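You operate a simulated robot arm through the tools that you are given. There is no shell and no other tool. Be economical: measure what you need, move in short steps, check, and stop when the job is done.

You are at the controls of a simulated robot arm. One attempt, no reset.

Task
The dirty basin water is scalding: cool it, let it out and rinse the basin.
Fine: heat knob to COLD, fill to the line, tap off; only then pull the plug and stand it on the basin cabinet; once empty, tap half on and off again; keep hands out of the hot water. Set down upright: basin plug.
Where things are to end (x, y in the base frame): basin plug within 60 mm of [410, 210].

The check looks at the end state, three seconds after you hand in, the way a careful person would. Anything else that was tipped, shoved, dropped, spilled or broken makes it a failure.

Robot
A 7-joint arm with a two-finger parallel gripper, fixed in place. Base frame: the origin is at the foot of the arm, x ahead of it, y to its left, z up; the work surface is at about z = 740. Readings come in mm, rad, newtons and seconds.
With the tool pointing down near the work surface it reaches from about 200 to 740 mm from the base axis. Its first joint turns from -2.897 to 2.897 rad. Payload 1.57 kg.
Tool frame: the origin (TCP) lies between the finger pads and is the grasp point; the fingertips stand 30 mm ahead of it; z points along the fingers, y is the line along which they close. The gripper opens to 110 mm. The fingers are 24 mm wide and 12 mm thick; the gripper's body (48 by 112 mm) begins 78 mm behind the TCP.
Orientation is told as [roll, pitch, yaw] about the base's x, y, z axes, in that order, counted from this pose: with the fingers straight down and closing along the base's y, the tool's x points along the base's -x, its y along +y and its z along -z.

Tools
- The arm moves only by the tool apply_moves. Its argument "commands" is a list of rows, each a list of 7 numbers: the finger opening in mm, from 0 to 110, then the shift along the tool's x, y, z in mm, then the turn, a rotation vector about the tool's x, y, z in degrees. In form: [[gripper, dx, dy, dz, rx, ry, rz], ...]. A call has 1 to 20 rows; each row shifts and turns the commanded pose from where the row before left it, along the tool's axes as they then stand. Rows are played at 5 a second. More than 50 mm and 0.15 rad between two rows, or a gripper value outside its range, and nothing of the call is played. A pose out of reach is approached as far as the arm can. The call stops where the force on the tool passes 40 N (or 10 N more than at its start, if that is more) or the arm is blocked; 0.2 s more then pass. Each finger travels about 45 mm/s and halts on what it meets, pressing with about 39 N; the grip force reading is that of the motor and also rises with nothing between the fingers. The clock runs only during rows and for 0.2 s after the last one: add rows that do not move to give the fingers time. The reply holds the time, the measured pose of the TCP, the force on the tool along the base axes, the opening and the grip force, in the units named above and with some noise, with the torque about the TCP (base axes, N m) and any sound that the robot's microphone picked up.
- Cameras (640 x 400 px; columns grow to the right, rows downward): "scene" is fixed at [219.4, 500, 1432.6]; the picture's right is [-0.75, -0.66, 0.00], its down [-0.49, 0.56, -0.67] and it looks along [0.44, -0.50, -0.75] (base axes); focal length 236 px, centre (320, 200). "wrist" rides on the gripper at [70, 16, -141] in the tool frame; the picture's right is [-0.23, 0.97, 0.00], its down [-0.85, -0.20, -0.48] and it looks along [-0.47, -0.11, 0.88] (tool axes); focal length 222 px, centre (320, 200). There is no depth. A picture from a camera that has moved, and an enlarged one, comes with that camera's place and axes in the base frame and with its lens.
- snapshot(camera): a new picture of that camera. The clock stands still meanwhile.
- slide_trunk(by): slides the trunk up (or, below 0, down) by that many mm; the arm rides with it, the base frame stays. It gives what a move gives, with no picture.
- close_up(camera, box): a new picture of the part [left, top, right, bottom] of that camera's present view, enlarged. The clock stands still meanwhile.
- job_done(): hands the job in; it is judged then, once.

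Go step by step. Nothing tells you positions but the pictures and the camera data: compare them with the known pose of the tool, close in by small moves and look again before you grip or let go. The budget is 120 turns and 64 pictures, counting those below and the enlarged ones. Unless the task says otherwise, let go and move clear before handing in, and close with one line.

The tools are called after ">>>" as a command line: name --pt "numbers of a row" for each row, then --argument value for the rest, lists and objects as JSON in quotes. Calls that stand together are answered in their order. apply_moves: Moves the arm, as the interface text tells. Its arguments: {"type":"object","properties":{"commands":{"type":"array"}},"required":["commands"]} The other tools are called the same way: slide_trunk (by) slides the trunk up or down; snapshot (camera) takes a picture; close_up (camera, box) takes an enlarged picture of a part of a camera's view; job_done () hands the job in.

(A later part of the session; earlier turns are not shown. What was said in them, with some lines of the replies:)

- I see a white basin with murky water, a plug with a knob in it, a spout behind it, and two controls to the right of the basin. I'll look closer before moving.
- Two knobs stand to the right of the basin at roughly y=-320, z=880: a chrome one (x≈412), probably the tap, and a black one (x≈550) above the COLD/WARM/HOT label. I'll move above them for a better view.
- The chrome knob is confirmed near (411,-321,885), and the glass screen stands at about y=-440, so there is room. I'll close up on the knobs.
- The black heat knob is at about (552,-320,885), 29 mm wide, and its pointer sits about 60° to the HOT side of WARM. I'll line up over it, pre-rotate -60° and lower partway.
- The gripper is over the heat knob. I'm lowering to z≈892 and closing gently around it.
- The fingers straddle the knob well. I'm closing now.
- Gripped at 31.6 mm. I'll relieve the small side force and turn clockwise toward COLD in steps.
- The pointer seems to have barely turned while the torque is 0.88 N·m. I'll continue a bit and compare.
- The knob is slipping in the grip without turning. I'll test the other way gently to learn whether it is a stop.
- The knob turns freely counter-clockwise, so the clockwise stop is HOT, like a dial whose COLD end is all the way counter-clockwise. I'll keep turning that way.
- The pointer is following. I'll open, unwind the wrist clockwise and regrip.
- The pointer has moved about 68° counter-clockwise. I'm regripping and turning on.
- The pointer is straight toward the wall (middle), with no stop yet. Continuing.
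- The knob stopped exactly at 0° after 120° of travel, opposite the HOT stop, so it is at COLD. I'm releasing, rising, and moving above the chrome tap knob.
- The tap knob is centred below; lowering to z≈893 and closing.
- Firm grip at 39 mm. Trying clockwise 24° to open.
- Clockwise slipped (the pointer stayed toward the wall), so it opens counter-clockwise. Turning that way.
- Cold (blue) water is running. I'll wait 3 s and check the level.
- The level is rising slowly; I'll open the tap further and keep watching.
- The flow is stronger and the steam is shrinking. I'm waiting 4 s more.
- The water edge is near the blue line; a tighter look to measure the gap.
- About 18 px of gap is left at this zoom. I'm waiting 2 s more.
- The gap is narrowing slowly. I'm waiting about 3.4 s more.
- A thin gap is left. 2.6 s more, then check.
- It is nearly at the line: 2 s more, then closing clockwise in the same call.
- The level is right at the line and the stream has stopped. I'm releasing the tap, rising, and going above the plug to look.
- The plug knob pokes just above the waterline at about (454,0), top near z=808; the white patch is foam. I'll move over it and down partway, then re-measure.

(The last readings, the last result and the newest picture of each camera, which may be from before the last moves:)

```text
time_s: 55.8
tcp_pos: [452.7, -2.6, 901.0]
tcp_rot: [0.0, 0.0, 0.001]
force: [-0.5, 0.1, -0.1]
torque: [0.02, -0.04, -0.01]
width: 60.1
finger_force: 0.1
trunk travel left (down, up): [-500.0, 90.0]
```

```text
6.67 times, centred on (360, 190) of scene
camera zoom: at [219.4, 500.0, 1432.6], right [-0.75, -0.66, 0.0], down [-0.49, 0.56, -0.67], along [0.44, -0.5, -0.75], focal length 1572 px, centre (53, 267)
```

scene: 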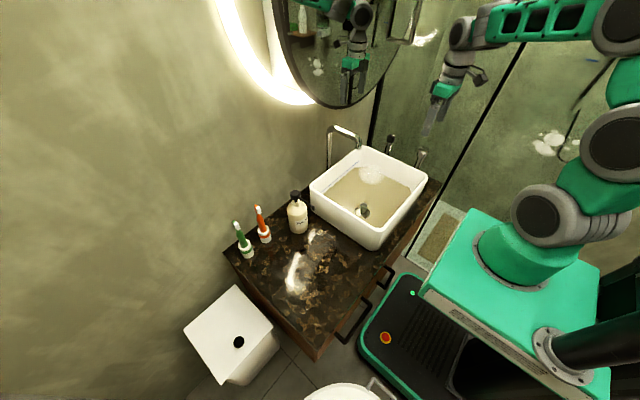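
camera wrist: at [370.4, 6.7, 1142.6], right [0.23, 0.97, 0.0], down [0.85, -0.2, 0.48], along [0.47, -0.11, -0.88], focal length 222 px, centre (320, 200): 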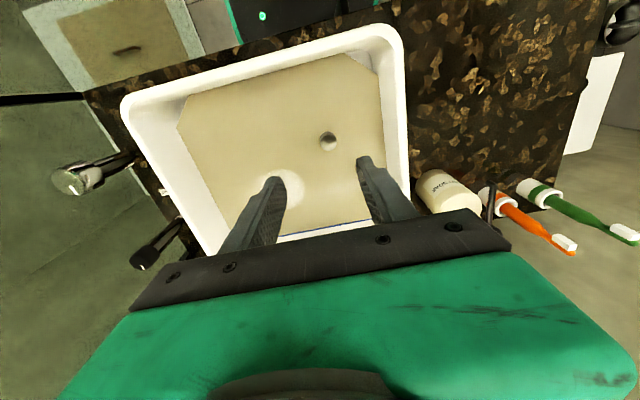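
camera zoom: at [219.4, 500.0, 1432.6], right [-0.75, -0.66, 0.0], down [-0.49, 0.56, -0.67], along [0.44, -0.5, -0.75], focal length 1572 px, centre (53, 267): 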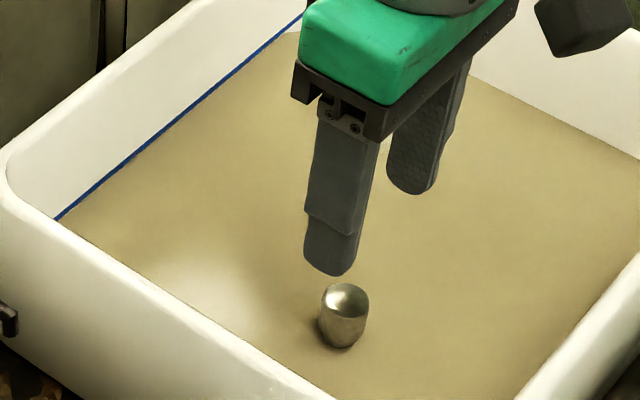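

The knob is 24 mm wide, centred at (453.5,0.5), with about 20 mm out of the water. I'm lowering so the fingertips stay just above the surface.

>>> apply_moves --pt "50 -1 3 30 0 0 0" --pt "50 0 0 30 0 0 0" --pt "50 0 0 19 0 0 0" --pt "50 0 0 0 0 0 0"

>>> close_up --camera "scene" --box '[330, 170, 394, 218]'

>>> close_up --camera "wrist" --box '[240, 130, 400, 230]'

```text
time_s: 56.8
tcp_pos: [455.8, 1.0, 822.0]
tcp_rot: [-0.001, 0.0, 0.0]
force: [-0.4, 0.3, -0.5]
torque: [0.03, -0.03, -0.01]
width: 50.2
finger_force: 0.0
trunk travel left (down, up): [-500.0, 90.0]
```

```text
8.33 times, centred on (362, 194) of scene
camera zoom: at [219.4, 500.0, 1432.6], right [-0.75, -0.66, 0.0], down [-0.49, 0.56, -0.67], along [0.44, -0.5, -0.75], focal length 1965 px, centre (-30, 250)
```

zoom: 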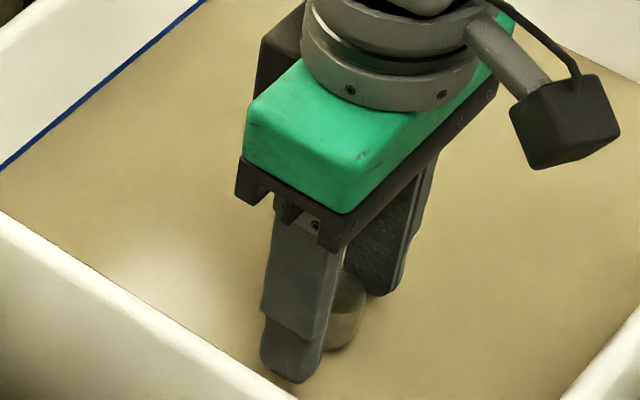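

```text
4.00 times, centred on (320, 180) of wrist
camera zoom: at [384.0, 17.9, 963.2], right [0.23, 0.97, 0.0], down [0.85, -0.2, 0.48], along [0.47, -0.11, -0.88], focal length 888 px, centre (320, 280)
```

zoom: 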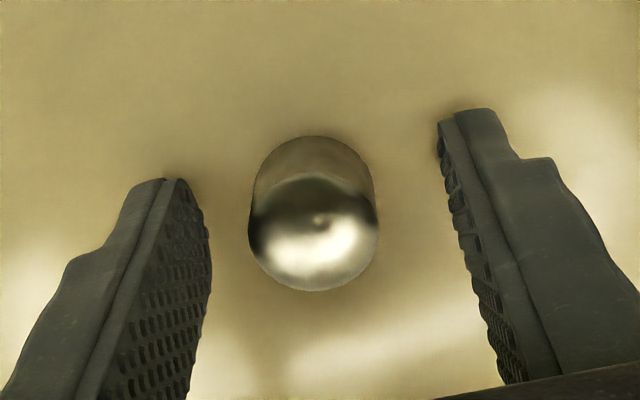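

The tips are at the surface with the knob well between the pads. Closing.

>>> apply_moves --pt "35 0 0 0 0 0 0" --pt "18 0 0 0 0 0 0" --pt "15 0 0 0 0 0 0" --pt "15 0 0 0 0 0 0" --pt "15 0 0 0 0 0 0"

```text
time_s: 58.0
tcp_pos: [453.9, 0.5, 822.4]
tcp_rot: [0.0, -0.001, 0.001]
force: [-0.6, 0.1, -0.5]
torque: [-0.05, -0.02, -0.01]
width: 23.2
finger_force: 35.3
trunk travel left (down, up): [-500.0, 90.0]
```

Gripped the plug knob at 23 mm. Pulling it straight up.

>>> apply_moves --pt "10 0 0 -4 0 0 0" --pt "10 0 0 -6 0 0 0" --pt "10 0 0 -10 0 0 0" --pt "10 0 0 -20 0 0 0" --pt "10 0 0 -30 0 0 0" --pt "10 0 0 -40 0 0 0" --pt "10 0 0 -40 0 0 0" --pt "10 0 0 0 0 0 0"

>>> close_up --camera "scene" --box '[280, 90, 440, 210]'

>>> snapshot --camera "wrist"

```text
time_s: 59.8
tcp_pos: [455.4, 2.3, 972.5]
tcp_rot: [-0.002, 0.0, 0.001]
force: [-0.9, 0.2, -1.7]
torque: [0.0, -0.04, -0.01]
width: 22.9
finger_force: 35.3
trunk travel left (down, up): [-500.0, 90.0]
```

```text
3.33 times, centred on (360, 150) of scene
camera zoom: at [219.4, 500.0, 1432.6], right [-0.75, -0.66, 0.0], down [-0.49, 0.56, -0.67], along [0.44, -0.5, -0.75], focal length 786 px, centre (187, 367)
```

zoom: 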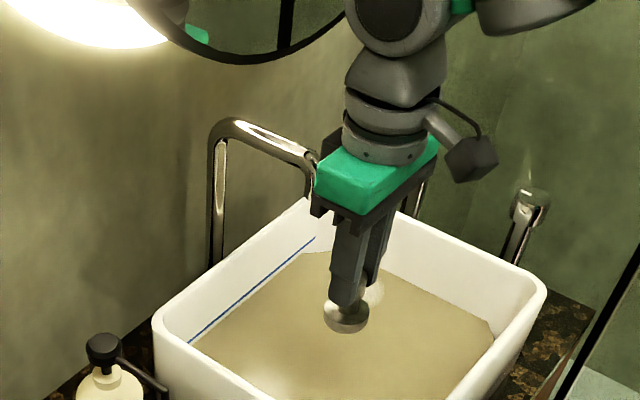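

```text
22 pictures are left
camera wrist: at [384.7, 19.5, 1113.7], right [0.23, 0.97, 0.0], down [0.85, -0.2, 0.48], along [0.47, -0.11, -0.88], focal length 222 px, centre (320, 200)
```

wrist: 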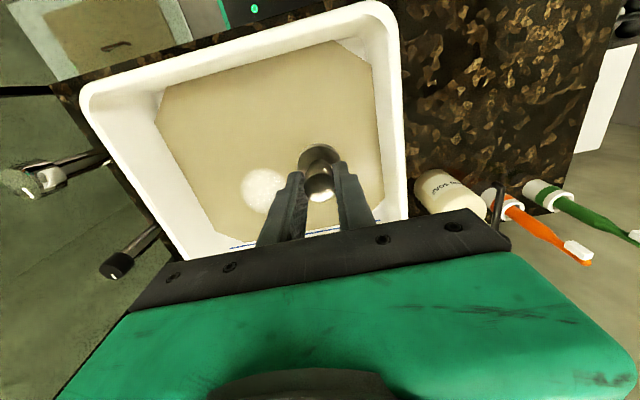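

The plug is out and the water is draining. I'll carry it left over the counter toward (410,210), keeping height.

>>> apply_moves --pt "10 5 40 0 0 0 0" --pt "10 10 42 0 0 0 0" --pt "10 10 42 0 0 0 0" --pt "10 10 42 0 0 0 0" --pt "10 10 42 0 0 0 0" --pt "10 0 0 40 0 0 0" --pt "10 0 0 40 0 0 0" --pt "10 0 0 30 0 0 0" --pt "10 0 0 10 0 0 0" --pt "10 0 0 0 0 0 0"

>>> close_up --camera "scene" --box '[270, 180, 400, 280]'

```text
time_s: 62.0
tcp_pos: [408.8, 211.4, 850.8]
tcp_rot: [0.001, 0.001, -0.001]
force: [-0.3, 1.1, -0.7]
torque: [-0.02, -0.01, -0.07]
width: 23.3
finger_force: 35.4
trunk travel left (down, up): [-500.0, 90.0]
```

```text
4.00 times, centred on (335, 230) of scene
camera zoom: at [219.4, 500.0, 1432.6], right [-0.75, -0.66, 0.0], down [-0.49, 0.56, -0.67], along [0.44, -0.5, -0.75], focal length 943 px, centre (260, 80)
```

zoom: 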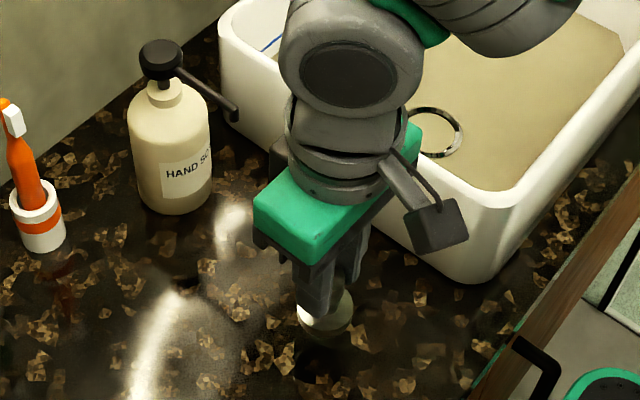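

The plug is above the target on clear counter. I'm lowering in small steps until contact.

>>> apply_moves --pt "10 0 0 15 0 0 0" --pt "10 0 0 10 0 0 0" --pt "10 0 0 4 0 0 0" --pt "10 0 0 4 0 0 0" --pt "10 0 0 0 0 0 0"

>>> close_up --camera "scene" --box '[310, 230, 374, 278]'

```text
time_s: 63.2
tcp_pos: [408.7, 210.4, 818.6]
tcp_rot: [-0.001, 0.001, -0.001]
force: [-0.1, -0.1, -0.7]
torque: [0.01, -0.02, -0.01]
width: 23.1
finger_force: 35.6
trunk travel left (down, up): [-500.0, 90.0]
```

```text
8.33 times, centred on (342, 254) of scene
camera zoom: at [219.4, 500.0, 1432.6], right [-0.75, -0.66, 0.0], down [-0.49, 0.56, -0.67], along [0.44, -0.5, -0.75], focal length 1965 px, centre (137, -250)
```

zoom: 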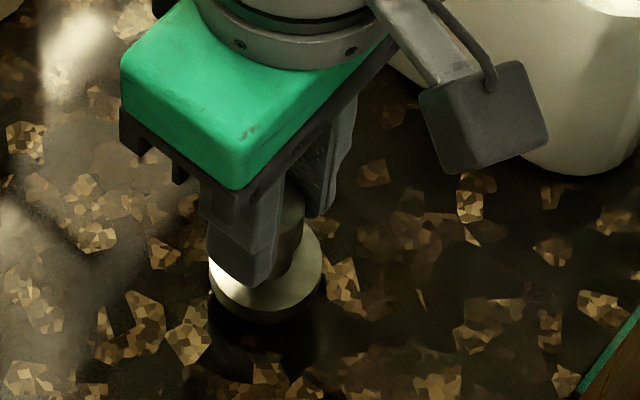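

Not touching yet. Continuing in 2 mm steps.

>>> apply_moves --pt "10 0 0 2 0 0 0" --pt "10 0 0 2 0 0 0" --pt "10 0 0 2 0 0 0" --pt "10 0 0 0 0 0 0"

```text
time_s: 64.2
tcp_pos: [409.4, 210.1, 812.1]
tcp_rot: [0.0, 0.0, 0.001]
force: [-0.1, 0.7, -0.8]
torque: [0.03, 0.01, -0.01]
width: 22.9
finger_force: 35.7
trunk travel left (down, up): [-500.0, 90.0]
```

>>> apply_moves --pt "10 0 0 1.5 0 0 0" --pt "10 0 0 1.5 0 0 0" --pt "10 0 0 1.5 0 0 0" --pt "10 0 0 0 0 0 0"

>>> close_up --camera "scene" --box '[310, 230, 374, 278]'

```text
time_s: 65.2
tcp_pos: [410.1, 210.8, 808.1]
tcp_rot: [0.0, 0.0, -0.001]
force: [0.9, -0.3, -0.6]
torque: [-0.02, -0.01, -0.01]
width: 23.0
finger_force: 35.5
trunk travel left (down, up): [-500.0, 90.0]
```

```text
8.33 times, centred on (342, 254) of scene
camera zoom: at [219.4, 500.0, 1432.6], right [-0.75, -0.66, 0.0], down [-0.49, 0.56, -0.67], along [0.44, -0.5, -0.75], focal length 1965 px, centre (137, -250)
```

zoom: 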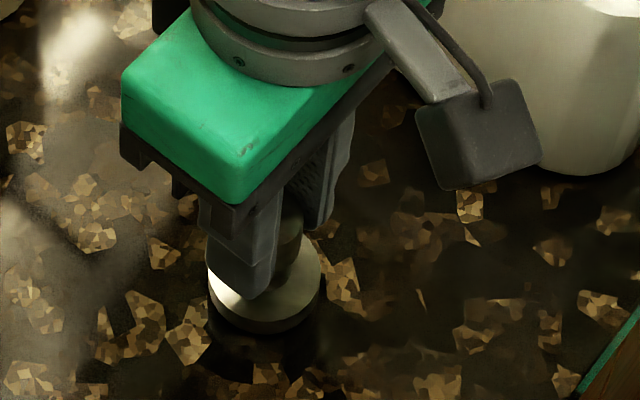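

Still slightly above. Continuing gently with force watch.

>>> apply_moves --pt "10 0 0 1.5 0 0 0" --pt "10 0 0 1.5 0 0 0" --pt "10 0 0 1.5 0 0 0" --pt "10 0 0 0 0 0 0"

```text
time_s: 66.2
tcp_pos: [409.9, 209.4, 805.8]
tcp_rot: [0.002, -0.001, -0.001]
force: [-1.4, -2.3, 13.3]
torque: [0.15, 0.18, 0.04]
width: 23.2
finger_force: 35.8
trunk travel left (down, up): [-500.0, 90.0]
```

Contact felt (13 N). I'm easing up 1 mm, releasing, and lifting clear.

>>> apply_moves --pt "10 0 0 -1.5 0 0 0" --pt "24 0 0 0 0 0 0" --pt "32 0 0 0 0 0 0" --pt "50 0 0 0 0 0 0" --pt "50 0 0 0 0 0 0" --pt "50 0 0 0 0 0 0" --pt "50 0 0 -20 0 0 0" --pt "50 0 0 -30 0 0 0" --pt "50 0 0 -40 0 0 0" --pt "50 0 0 -40 0 0 0" --pt "50 0 0 -40 0 0 0" --pt "50 0 0 0 0 0 0"

>>> snapshot --camera "scene"

>>> snapshot --camera "wrist"

```text
time_s: 68.8
tcp_pos: [408.6, 209.9, 973.6]
tcp_rot: [0.0, -0.001, 0.001]
force: [0.3, -1.0, -0.7]
torque: [0.0, 0.03, -0.02]
width: 50.2
finger_force: 0.1
trunk travel left (down, up): [-500.0, 90.0]
```

```text
18 pictures are left
```

scene: 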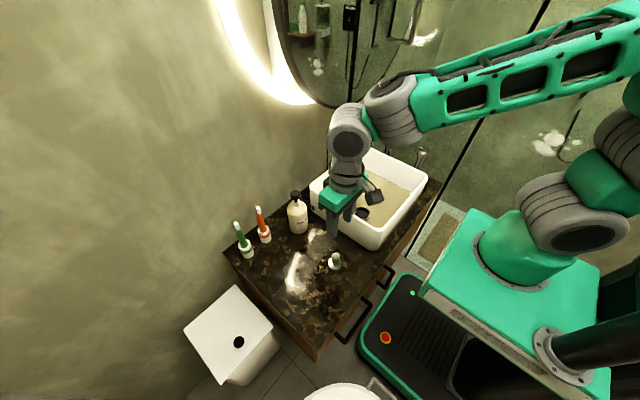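

```text
17 pictures are left
camera wrist: at [338.0, 225.6, 1115.2], right [0.23, 0.97, 0.0], down [0.85, -0.2, 0.48], along [0.47, -0.11, -0.88], focal length 222 px, centre (320, 200)
```

wrist: 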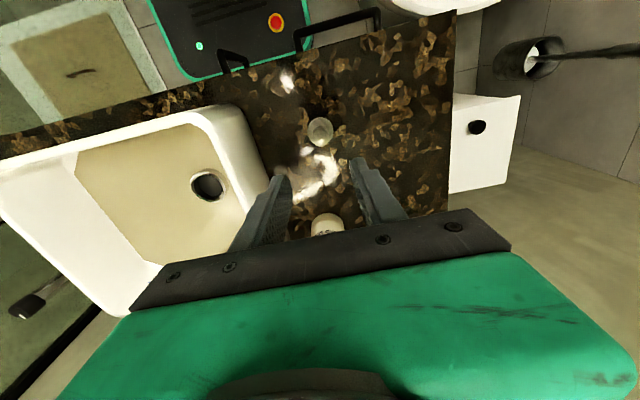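

The plug stands upright at the target and the basin is draining. I'm moving back above the tap knob while it empties.

>>> apply_moves --pt "70 0 -48 -10 0 0 0" --pt "70 0 -49 0 0 0 0" --pt "70 0 -49 0 0 0 0" --pt "70 0 -48 0 0 0 0" --pt "70 0 -48 0 0 0 0" --pt "70 0 -48 0 0 0 0" --pt "70 0 -48 0 0 0 0" --pt "70 0 -48 0 0 0 0" --pt "70 0 -48 0 0 0 0" --pt "70 0 -48 0 0 0 0" --pt "70 -2 -48 0 0 0 0" --pt "70 0 0 0 0 0 -7" --pt "70 0 0 0 0 0 -7" --pt "70 0 0 0 0 0 -7" --pt "70 0 0 0 0 0 0"

>>> snapshot --camera "wrist"

>>> close_up --camera "scene" --box '[280, 120, 440, 280]'

```text
time_s: 72.0
tcp_pos: [410.8, -320.7, 987.0]
tcp_rot: [0.0, -0.001, 0.37]
force: [-0.6, -0.2, 0.4]
torque: [0.0, 0.03, -0.02]
width: 69.9
finger_force: 0.1
trunk travel left (down, up): [-500.0, 90.0]
```

```text
16 pictures are left
camera wrist: at [339.1, -329.5, 1127.7], right [-0.14, 0.99, 0.0], down [0.87, 0.12, 0.48], along [0.47, 0.07, -0.88], focal length 222 px, centre (320, 200)
```

wrist: 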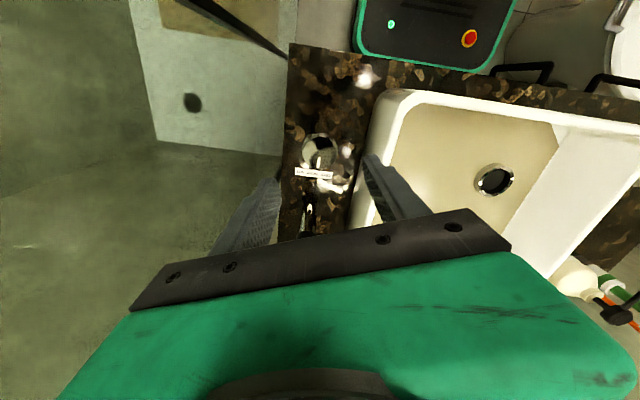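

```text
2.50 times, centred on (360, 200) of scene
camera zoom: at [219.4, 500.0, 1432.6], right [-0.75, -0.66, 0.0], down [-0.49, 0.56, -0.67], along [0.44, -0.5, -0.75], focal length 589 px, centre (220, 200)
```

zoom: 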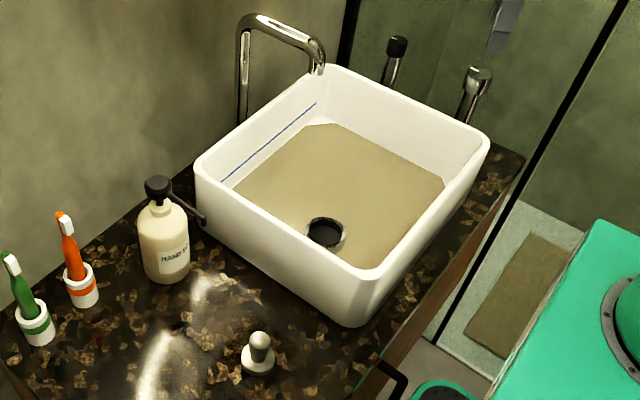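

The basin may still hold some water. I'll lower onto the tap knob, grip it without turning, wait, and compare.

>>> apply_moves --pt "70 0 0 30 0 0 0" --pt "70 0 0 30 0 0 0" --pt "70 0 0 25 0 0 0" --pt "70 0 0 10 0 0 0" --pt "55 0 0 0 0 0 0" --pt "40 0 0 0 0 0 0" --pt "30 0 0 0 0 0 0" --pt "30 0 0 0 0 0 0" --pt "30 0 0 0 0 0 0" --pt "30 0 0 0 0 0 0" --pt "30 0 0 0 0 0 0" --pt "30 0 0 0 0 0 0" --pt "30 0 0 0 0 0 0" --pt "30 0 0 0 0 0 0" --pt "30 0 0 0 0 0 0" --pt "30 0 0 0 0 0 0" --pt "30 0 0 0 0 0 0"

>>> close_up --camera "scene" --box '[320, 140, 420, 220]'

```text
time_s: 75.6
tcp_pos: [410.7, -319.7, 890.3]
tcp_rot: [0.0, 0.001, 0.367]
force: [0.2, -1.5, -6.3]
torque: [-0.39, -0.38, 0.0]
width: 39.4
finger_force: 44.4
trunk travel left (down, up): [-500.0, 90.0]
```

```text
5.00 times, centred on (370, 180) of scene
camera zoom: at [219.4, 500.0, 1432.6], right [-0.75, -0.66, 0.0], down [-0.49, 0.56, -0.67], along [0.44, -0.5, -0.75], focal length 1179 px, centre (70, 300)
```

zoom: 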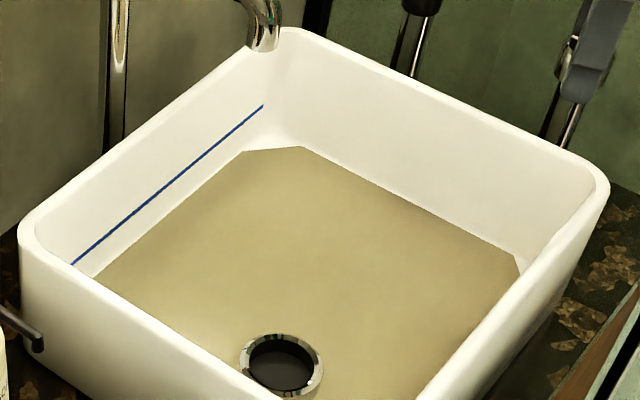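

The view is unchanged over 3.6 s with the drain ring clear: empty, with only a dirty film. Opening the tap to about 45°.

>>> apply_moves --pt "30 0 0 0 0 0 -7" --pt "30 0 0 0 0 0 -7" --pt "30 0 0 0 0 0 -7" --pt "30 0 0 0 0 0 -7" --pt "30 0 0 0 0 0 -7" --pt "30 0 0 0 0 0 -7" --pt "30 0 0 0 0 0 -3" --pt "30 0 0 0 0 0 0" --pt "30 0 0 0 0 0 0" --pt "30 0 0 0 0 0 0" --pt "30 0 0 0 0 0 0" --pt "30 0 0 0 0 0 0"

>>> close_up --camera "scene" --box '[320, 140, 420, 220]'

>>> close_up --camera "wrist" --box '[270, 130, 370, 210]'

```text
time_s: 78.2
tcp_pos: [410.9, -319.7, 889.5]
tcp_rot: [0.001, -0.002, 1.153]
force: [-9.4, 7.0, -6.8]
torque: [0.45, -0.65, 0.0]
width: 38.9
finger_force: 44.9
trunk travel left (down, up): [-500.0, 90.0]
```

```text
5.00 times, centred on (370, 180) of scene
camera zoom: at [219.4, 500.0, 1432.6], right [-0.75, -0.66, 0.0], down [-0.49, 0.56, -0.67], along [0.44, -0.5, -0.75], focal length 1179 px, centre (70, 300)
```

zoom: 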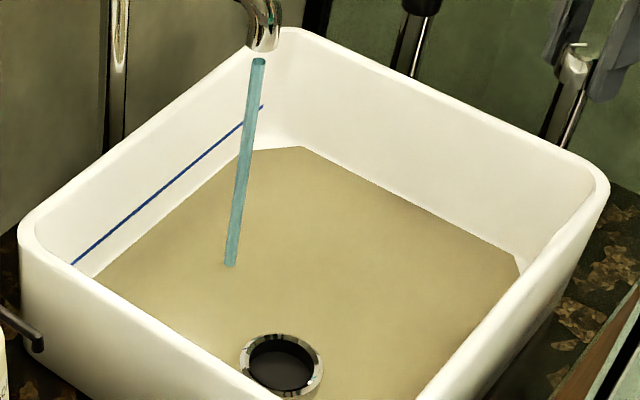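

```text
5.00 times, centred on (320, 170) of wrist
camera zoom: at [366.5, -376.1, 1031.3], right [-0.8, 0.6, 0.0], down [0.53, 0.7, 0.48], along [0.29, 0.38, -0.88], focal length 1111 px, centre (320, 350)
```

zoom: 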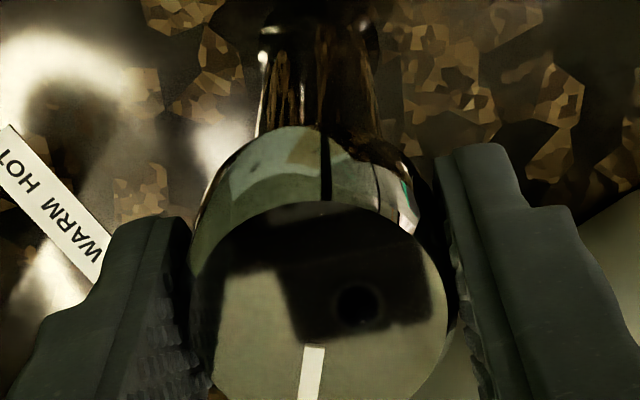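

The tap runs at about half, draining freely. Hold 3 s more and look at the film.

>>> apply_moves --pt "30 0 0 0 0 0 0" --pt "30 0 0 0 0 0 0" --pt "30 0 0 0 0 0 0" --pt "30 0 0 0 0 0 0" --pt "30 0 0 0 0 0 0" --pt "30 0 0 0 0 0 0" --pt "30 0 0 0 0 0 0" --pt "30 0 0 0 0 0 0" --pt "30 0 0 0 0 0 0" --pt "30 0 0 0 0 0 0" --pt "30 0 0 0 0 0 0" --pt "30 0 0 0 0 0 0" --pt "30 0 0 0 0 0 0" --pt "30 0 0 0 0 0 0" --pt "30 0 0 0 0 0 0"

>>> close_up --camera "scene" --box '[320, 140, 420, 220]'

```text
time_s: 81.4
tcp_pos: [411.3, -319.8, 889.8]
tcp_rot: [0.0, -0.001, 1.151]
force: [-12.3, 9.0, -10.3]
torque: [-0.14, -0.37, 0.0]
width: 39.5
finger_force: 44.9
trunk travel left (down, up): [-500.0, 90.0]
```

```text
5.00 times, centred on (370, 180) of scene
camera zoom: at [219.4, 500.0, 1432.6], right [-0.75, -0.66, 0.0], down [-0.49, 0.56, -0.67], along [0.44, -0.5, -0.75], focal length 1179 px, centre (70, 300)
```

zoom: 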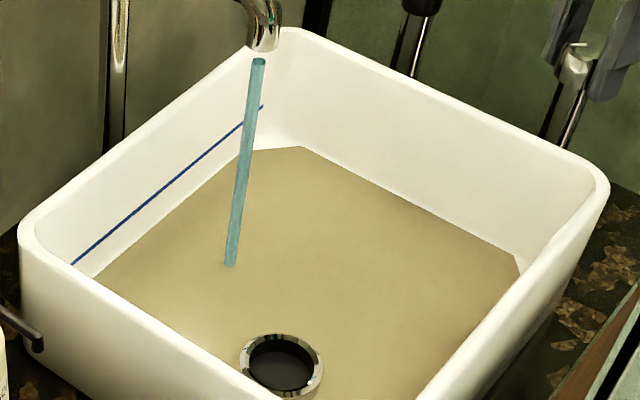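

The film is changing little at this opening; I'll go to about 60° (still within what I used before) and hold longer.

>>> apply_moves --pt "30 -0.5 1.3 1 0 0 -7.5" --pt "30 0 0 0 0 0 -7.5" --pt "30 0 0 0 0 0 0" --pt "30 0 0 0 0 0 0" --pt "30 0 0 0 0 0 0" --pt "30 0 0 0 0 0 0" --pt "30 0 0 0 0 0 0" --pt "30 0 0 0 0 0 0" --pt "30 0 0 0 0 0 0" --pt "30 0 0 0 0 0 0" --pt "30 0 0 0 0 0 0" --pt "30 0 0 0 0 0 0" --pt "30 0 0 0 0 0 0" --pt "30 0 0 0 0 0 0" --pt "30 0 0 0 0 0 0" --pt "30 0 0 0 0 0 0" --pt "30 0 0 0 0 0 0" --pt "30 0 0 0 0 0 0" --pt "30 0 0 0 0 0 0" --pt "30 0 0 0 0 0 0"

>>> close_up --camera "scene" --box '[320, 140, 420, 220]'

```text
time_s: 85.6
tcp_pos: [410.1, -318.6, 890.7]
tcp_rot: [-0.003, -0.001, 1.412]
force: [-3.8, -7.3, 8.7]
torque: [0.03, 0.5, 0.02]
width: 39.4
finger_force: 44.6
trunk travel left (down, up): [-500.0, 90.0]
```

```text
5.00 times, centred on (370, 180) of scene
camera zoom: at [219.4, 500.0, 1432.6], right [-0.75, -0.66, 0.0], down [-0.49, 0.56, -0.67], along [0.44, -0.5, -0.75], focal length 1179 px, centre (70, 300)
```

zoom: 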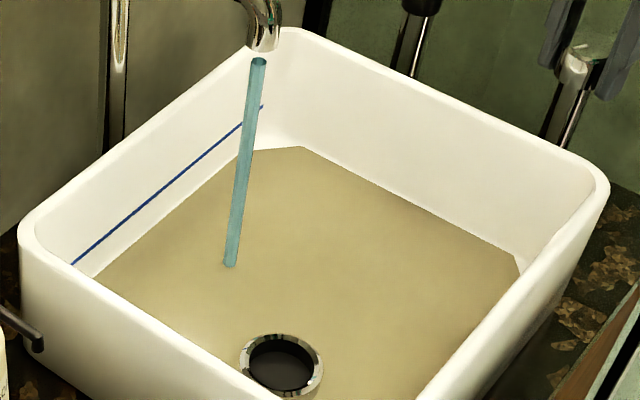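

The tan floor doesn't change further (about 9 s of rinsing so far). I'll hold 2 s more and close the tap fully, then inspect.

>>> apply_moves --pt "30 0 0 0 0 0 0" --pt "30 0 0 0 0 0 0" --pt "30 0 0 0 0 0 0" --pt "30 0 0 0 0 0 0" --pt "30 0 0 0 0 0 0" --pt "30 0 0 0 0 0 0" --pt "30 0 0 0 0 0 0" --pt "30 0 0 0 0 0 0" --pt "30 0 0 0 0 0 7" --pt "30 0 0 0 0 0 7" --pt "30 0 0 0 0 0 7" --pt "30 0 0 0 0 0 7" --pt "30 0 0 0 0 0 7" --pt "30 0 0 0 0 0 7" --pt "30 0 0 0 0 0 7" --pt "30 0 0 0 0 0 7" --pt "30 0 0 0 0 0 7" --pt "30 0 0 0 0 0 3"

>>> close_up --camera "scene" --box '[320, 140, 420, 220]'

```text
time_s: 89.4
tcp_pos: [410.4, -319.3, 889.0]
tcp_rot: [0.002, 0.0, 0.258]
force: [5.5, -9.7, 4.8]
torque: [-0.3, -0.22, 0.06]
width: 40.0
finger_force: 5.3
trunk travel left (down, up): [-500.0, 90.0]
```

```text
5.00 times, centred on (370, 180) of scene
camera zoom: at [219.4, 500.0, 1432.6], right [-0.75, -0.66, 0.0], down [-0.49, 0.56, -0.67], along [0.44, -0.5, -0.75], focal length 1179 px, centre (70, 300)
```

zoom: 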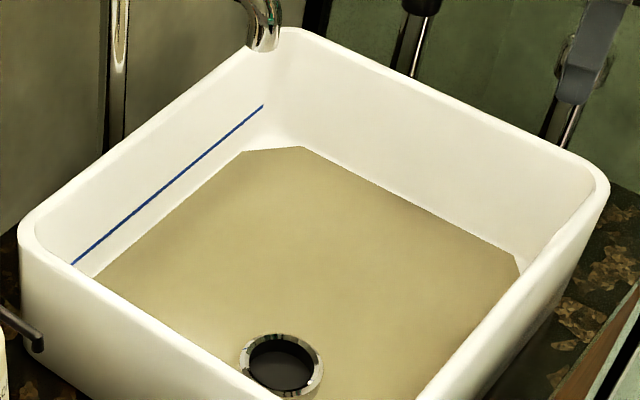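

The stream has stopped. Releasing and rising; then I'll check the tap pointer and the basin floor.

>>> apply_moves --pt "70 0 0 0 0 0 0" --pt "70 0 0 0 0 0 0" --pt "70 0 0 0 0 0 0" --pt "70 0 0 -30 0 0 0" --pt "70 0 0 -40 0 0 0" --pt "70 0 0 -40 0 0 7" --pt "70 0 0 -30 0 0 7" --pt "70 0 0 0 0 0 0"

>>> snapshot --camera "wrist"

>>> close_up --camera "wrist" --box '[280, 120, 360, 180]'

```text
time_s: 91.2
tcp_pos: [410.6, -319.3, 1029.2]
tcp_rot: [0.0, -0.001, 0.015]
force: [0.4, 0.4, -0.3]
torque: [0.03, 0.01, -0.01]
width: 69.9
finger_force: 0.1
trunk travel left (down, up): [-500.0, 90.0]
```

```text
8 pictures are left
camera wrist: at [340.0, -304.2, 1170.4], right [0.21, 0.98, 0.0], down [0.86, -0.19, 0.48], along [0.47, -0.1, -0.88], focal length 222 px, centre (320, 200)
```

wrist: 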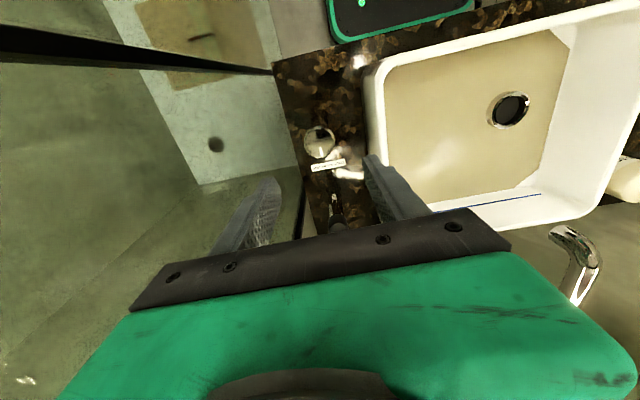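

```text
6.67 times, centred on (320, 150) of wrist
camera zoom: at [340.0, -304.2, 1170.4], right [0.21, 0.98, 0.0], down [0.86, -0.19, 0.48], along [0.47, -0.1, -0.88], focal length 1481 px, centre (320, 533)
```

zoom: 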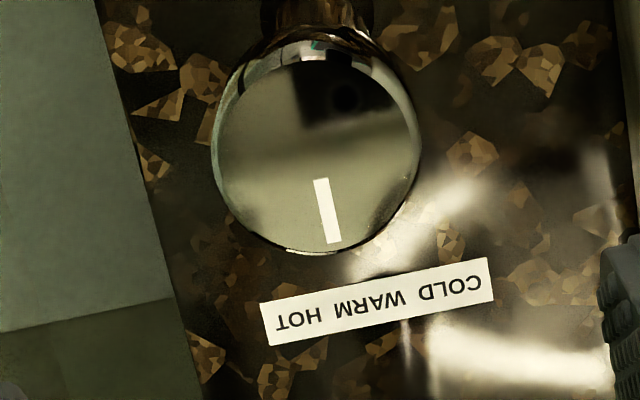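

The tap pointer is back at its off stop. One more look at the whole counter and basin from the scene camera after some settling time.

>>> apply_moves --pt "70 0 0 -20 0 0 0" --pt "70 0 0 0 0 0 0" --pt "70 0 0 0 0 0 0" --pt "70 0 0 0 0 0 0" --pt "70 0 0 0 0 0 0"

>>> close_up --camera "scene" --box '[280, 120, 440, 280]'

>>> close_up --camera "scene" --box '[340, 175, 396, 215]'

```text
time_s: 92.4
tcp_pos: [411.7, -319.9, 1049.6]
tcp_rot: [-0.001, 0.001, 0.017]
force: [0.1, -1.1, 0.3]
torque: [-0.02, 0.01, 0.01]
width: 70.1
finger_force: 0.1
trunk travel left (down, up): [-500.0, 90.0]
```

```text
2.50 times, centred on (360, 200) of scene
camera zoom: at [219.4, 500.0, 1432.6], right [-0.75, -0.66, 0.0], down [-0.49, 0.56, -0.67], along [0.44, -0.5, -0.75], focal length 589 px, centre (220, 200)
```

zoom: 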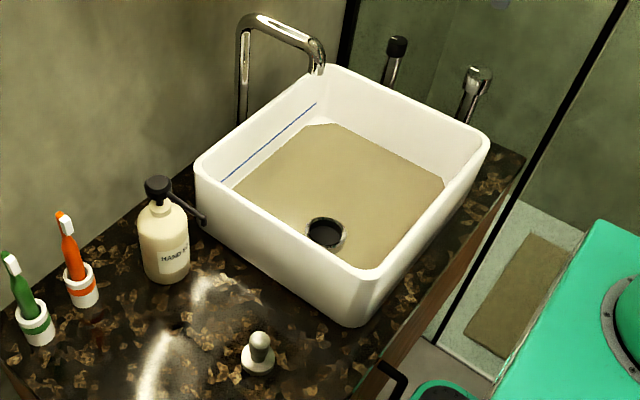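

```text
10.00 times, centred on (368, 195) of scene
camera zoom: at [219.4, 500.0, 1432.6], right [-0.75, -0.66, 0.0], down [-0.49, 0.56, -0.67], along [0.44, -0.5, -0.75], focal length 2358 px, centre (-160, 250)
```

zoom: 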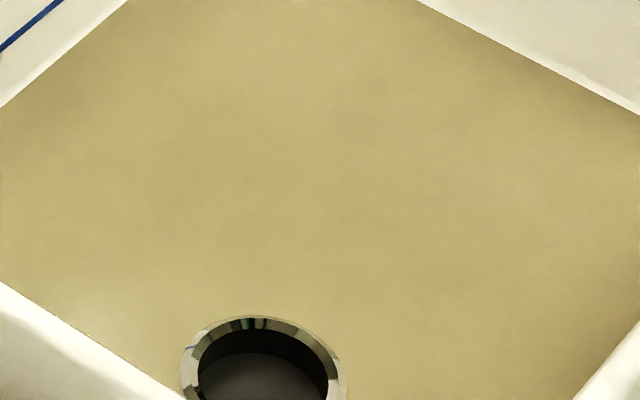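

The plug stands upright on the cabinet, the basin has drained, and the tap and heat knob pointers are at OFF and COLD. The gripper is clear and nothing else has moved, so I'm handing in.

>>> job_done

```text
The job is handed in.
```

I've handed the job in, but the basin floor still looked tan after the rinse, so I can't confirm it came clean. The heat knob is on COLD, the basin was filled to the line and drained, the plug stands upright at about (410, 210), and the tap is off after roughly 11 s at about half on. I set "half" by estimate (45–60° of turn), because I never found the tap's full travel.
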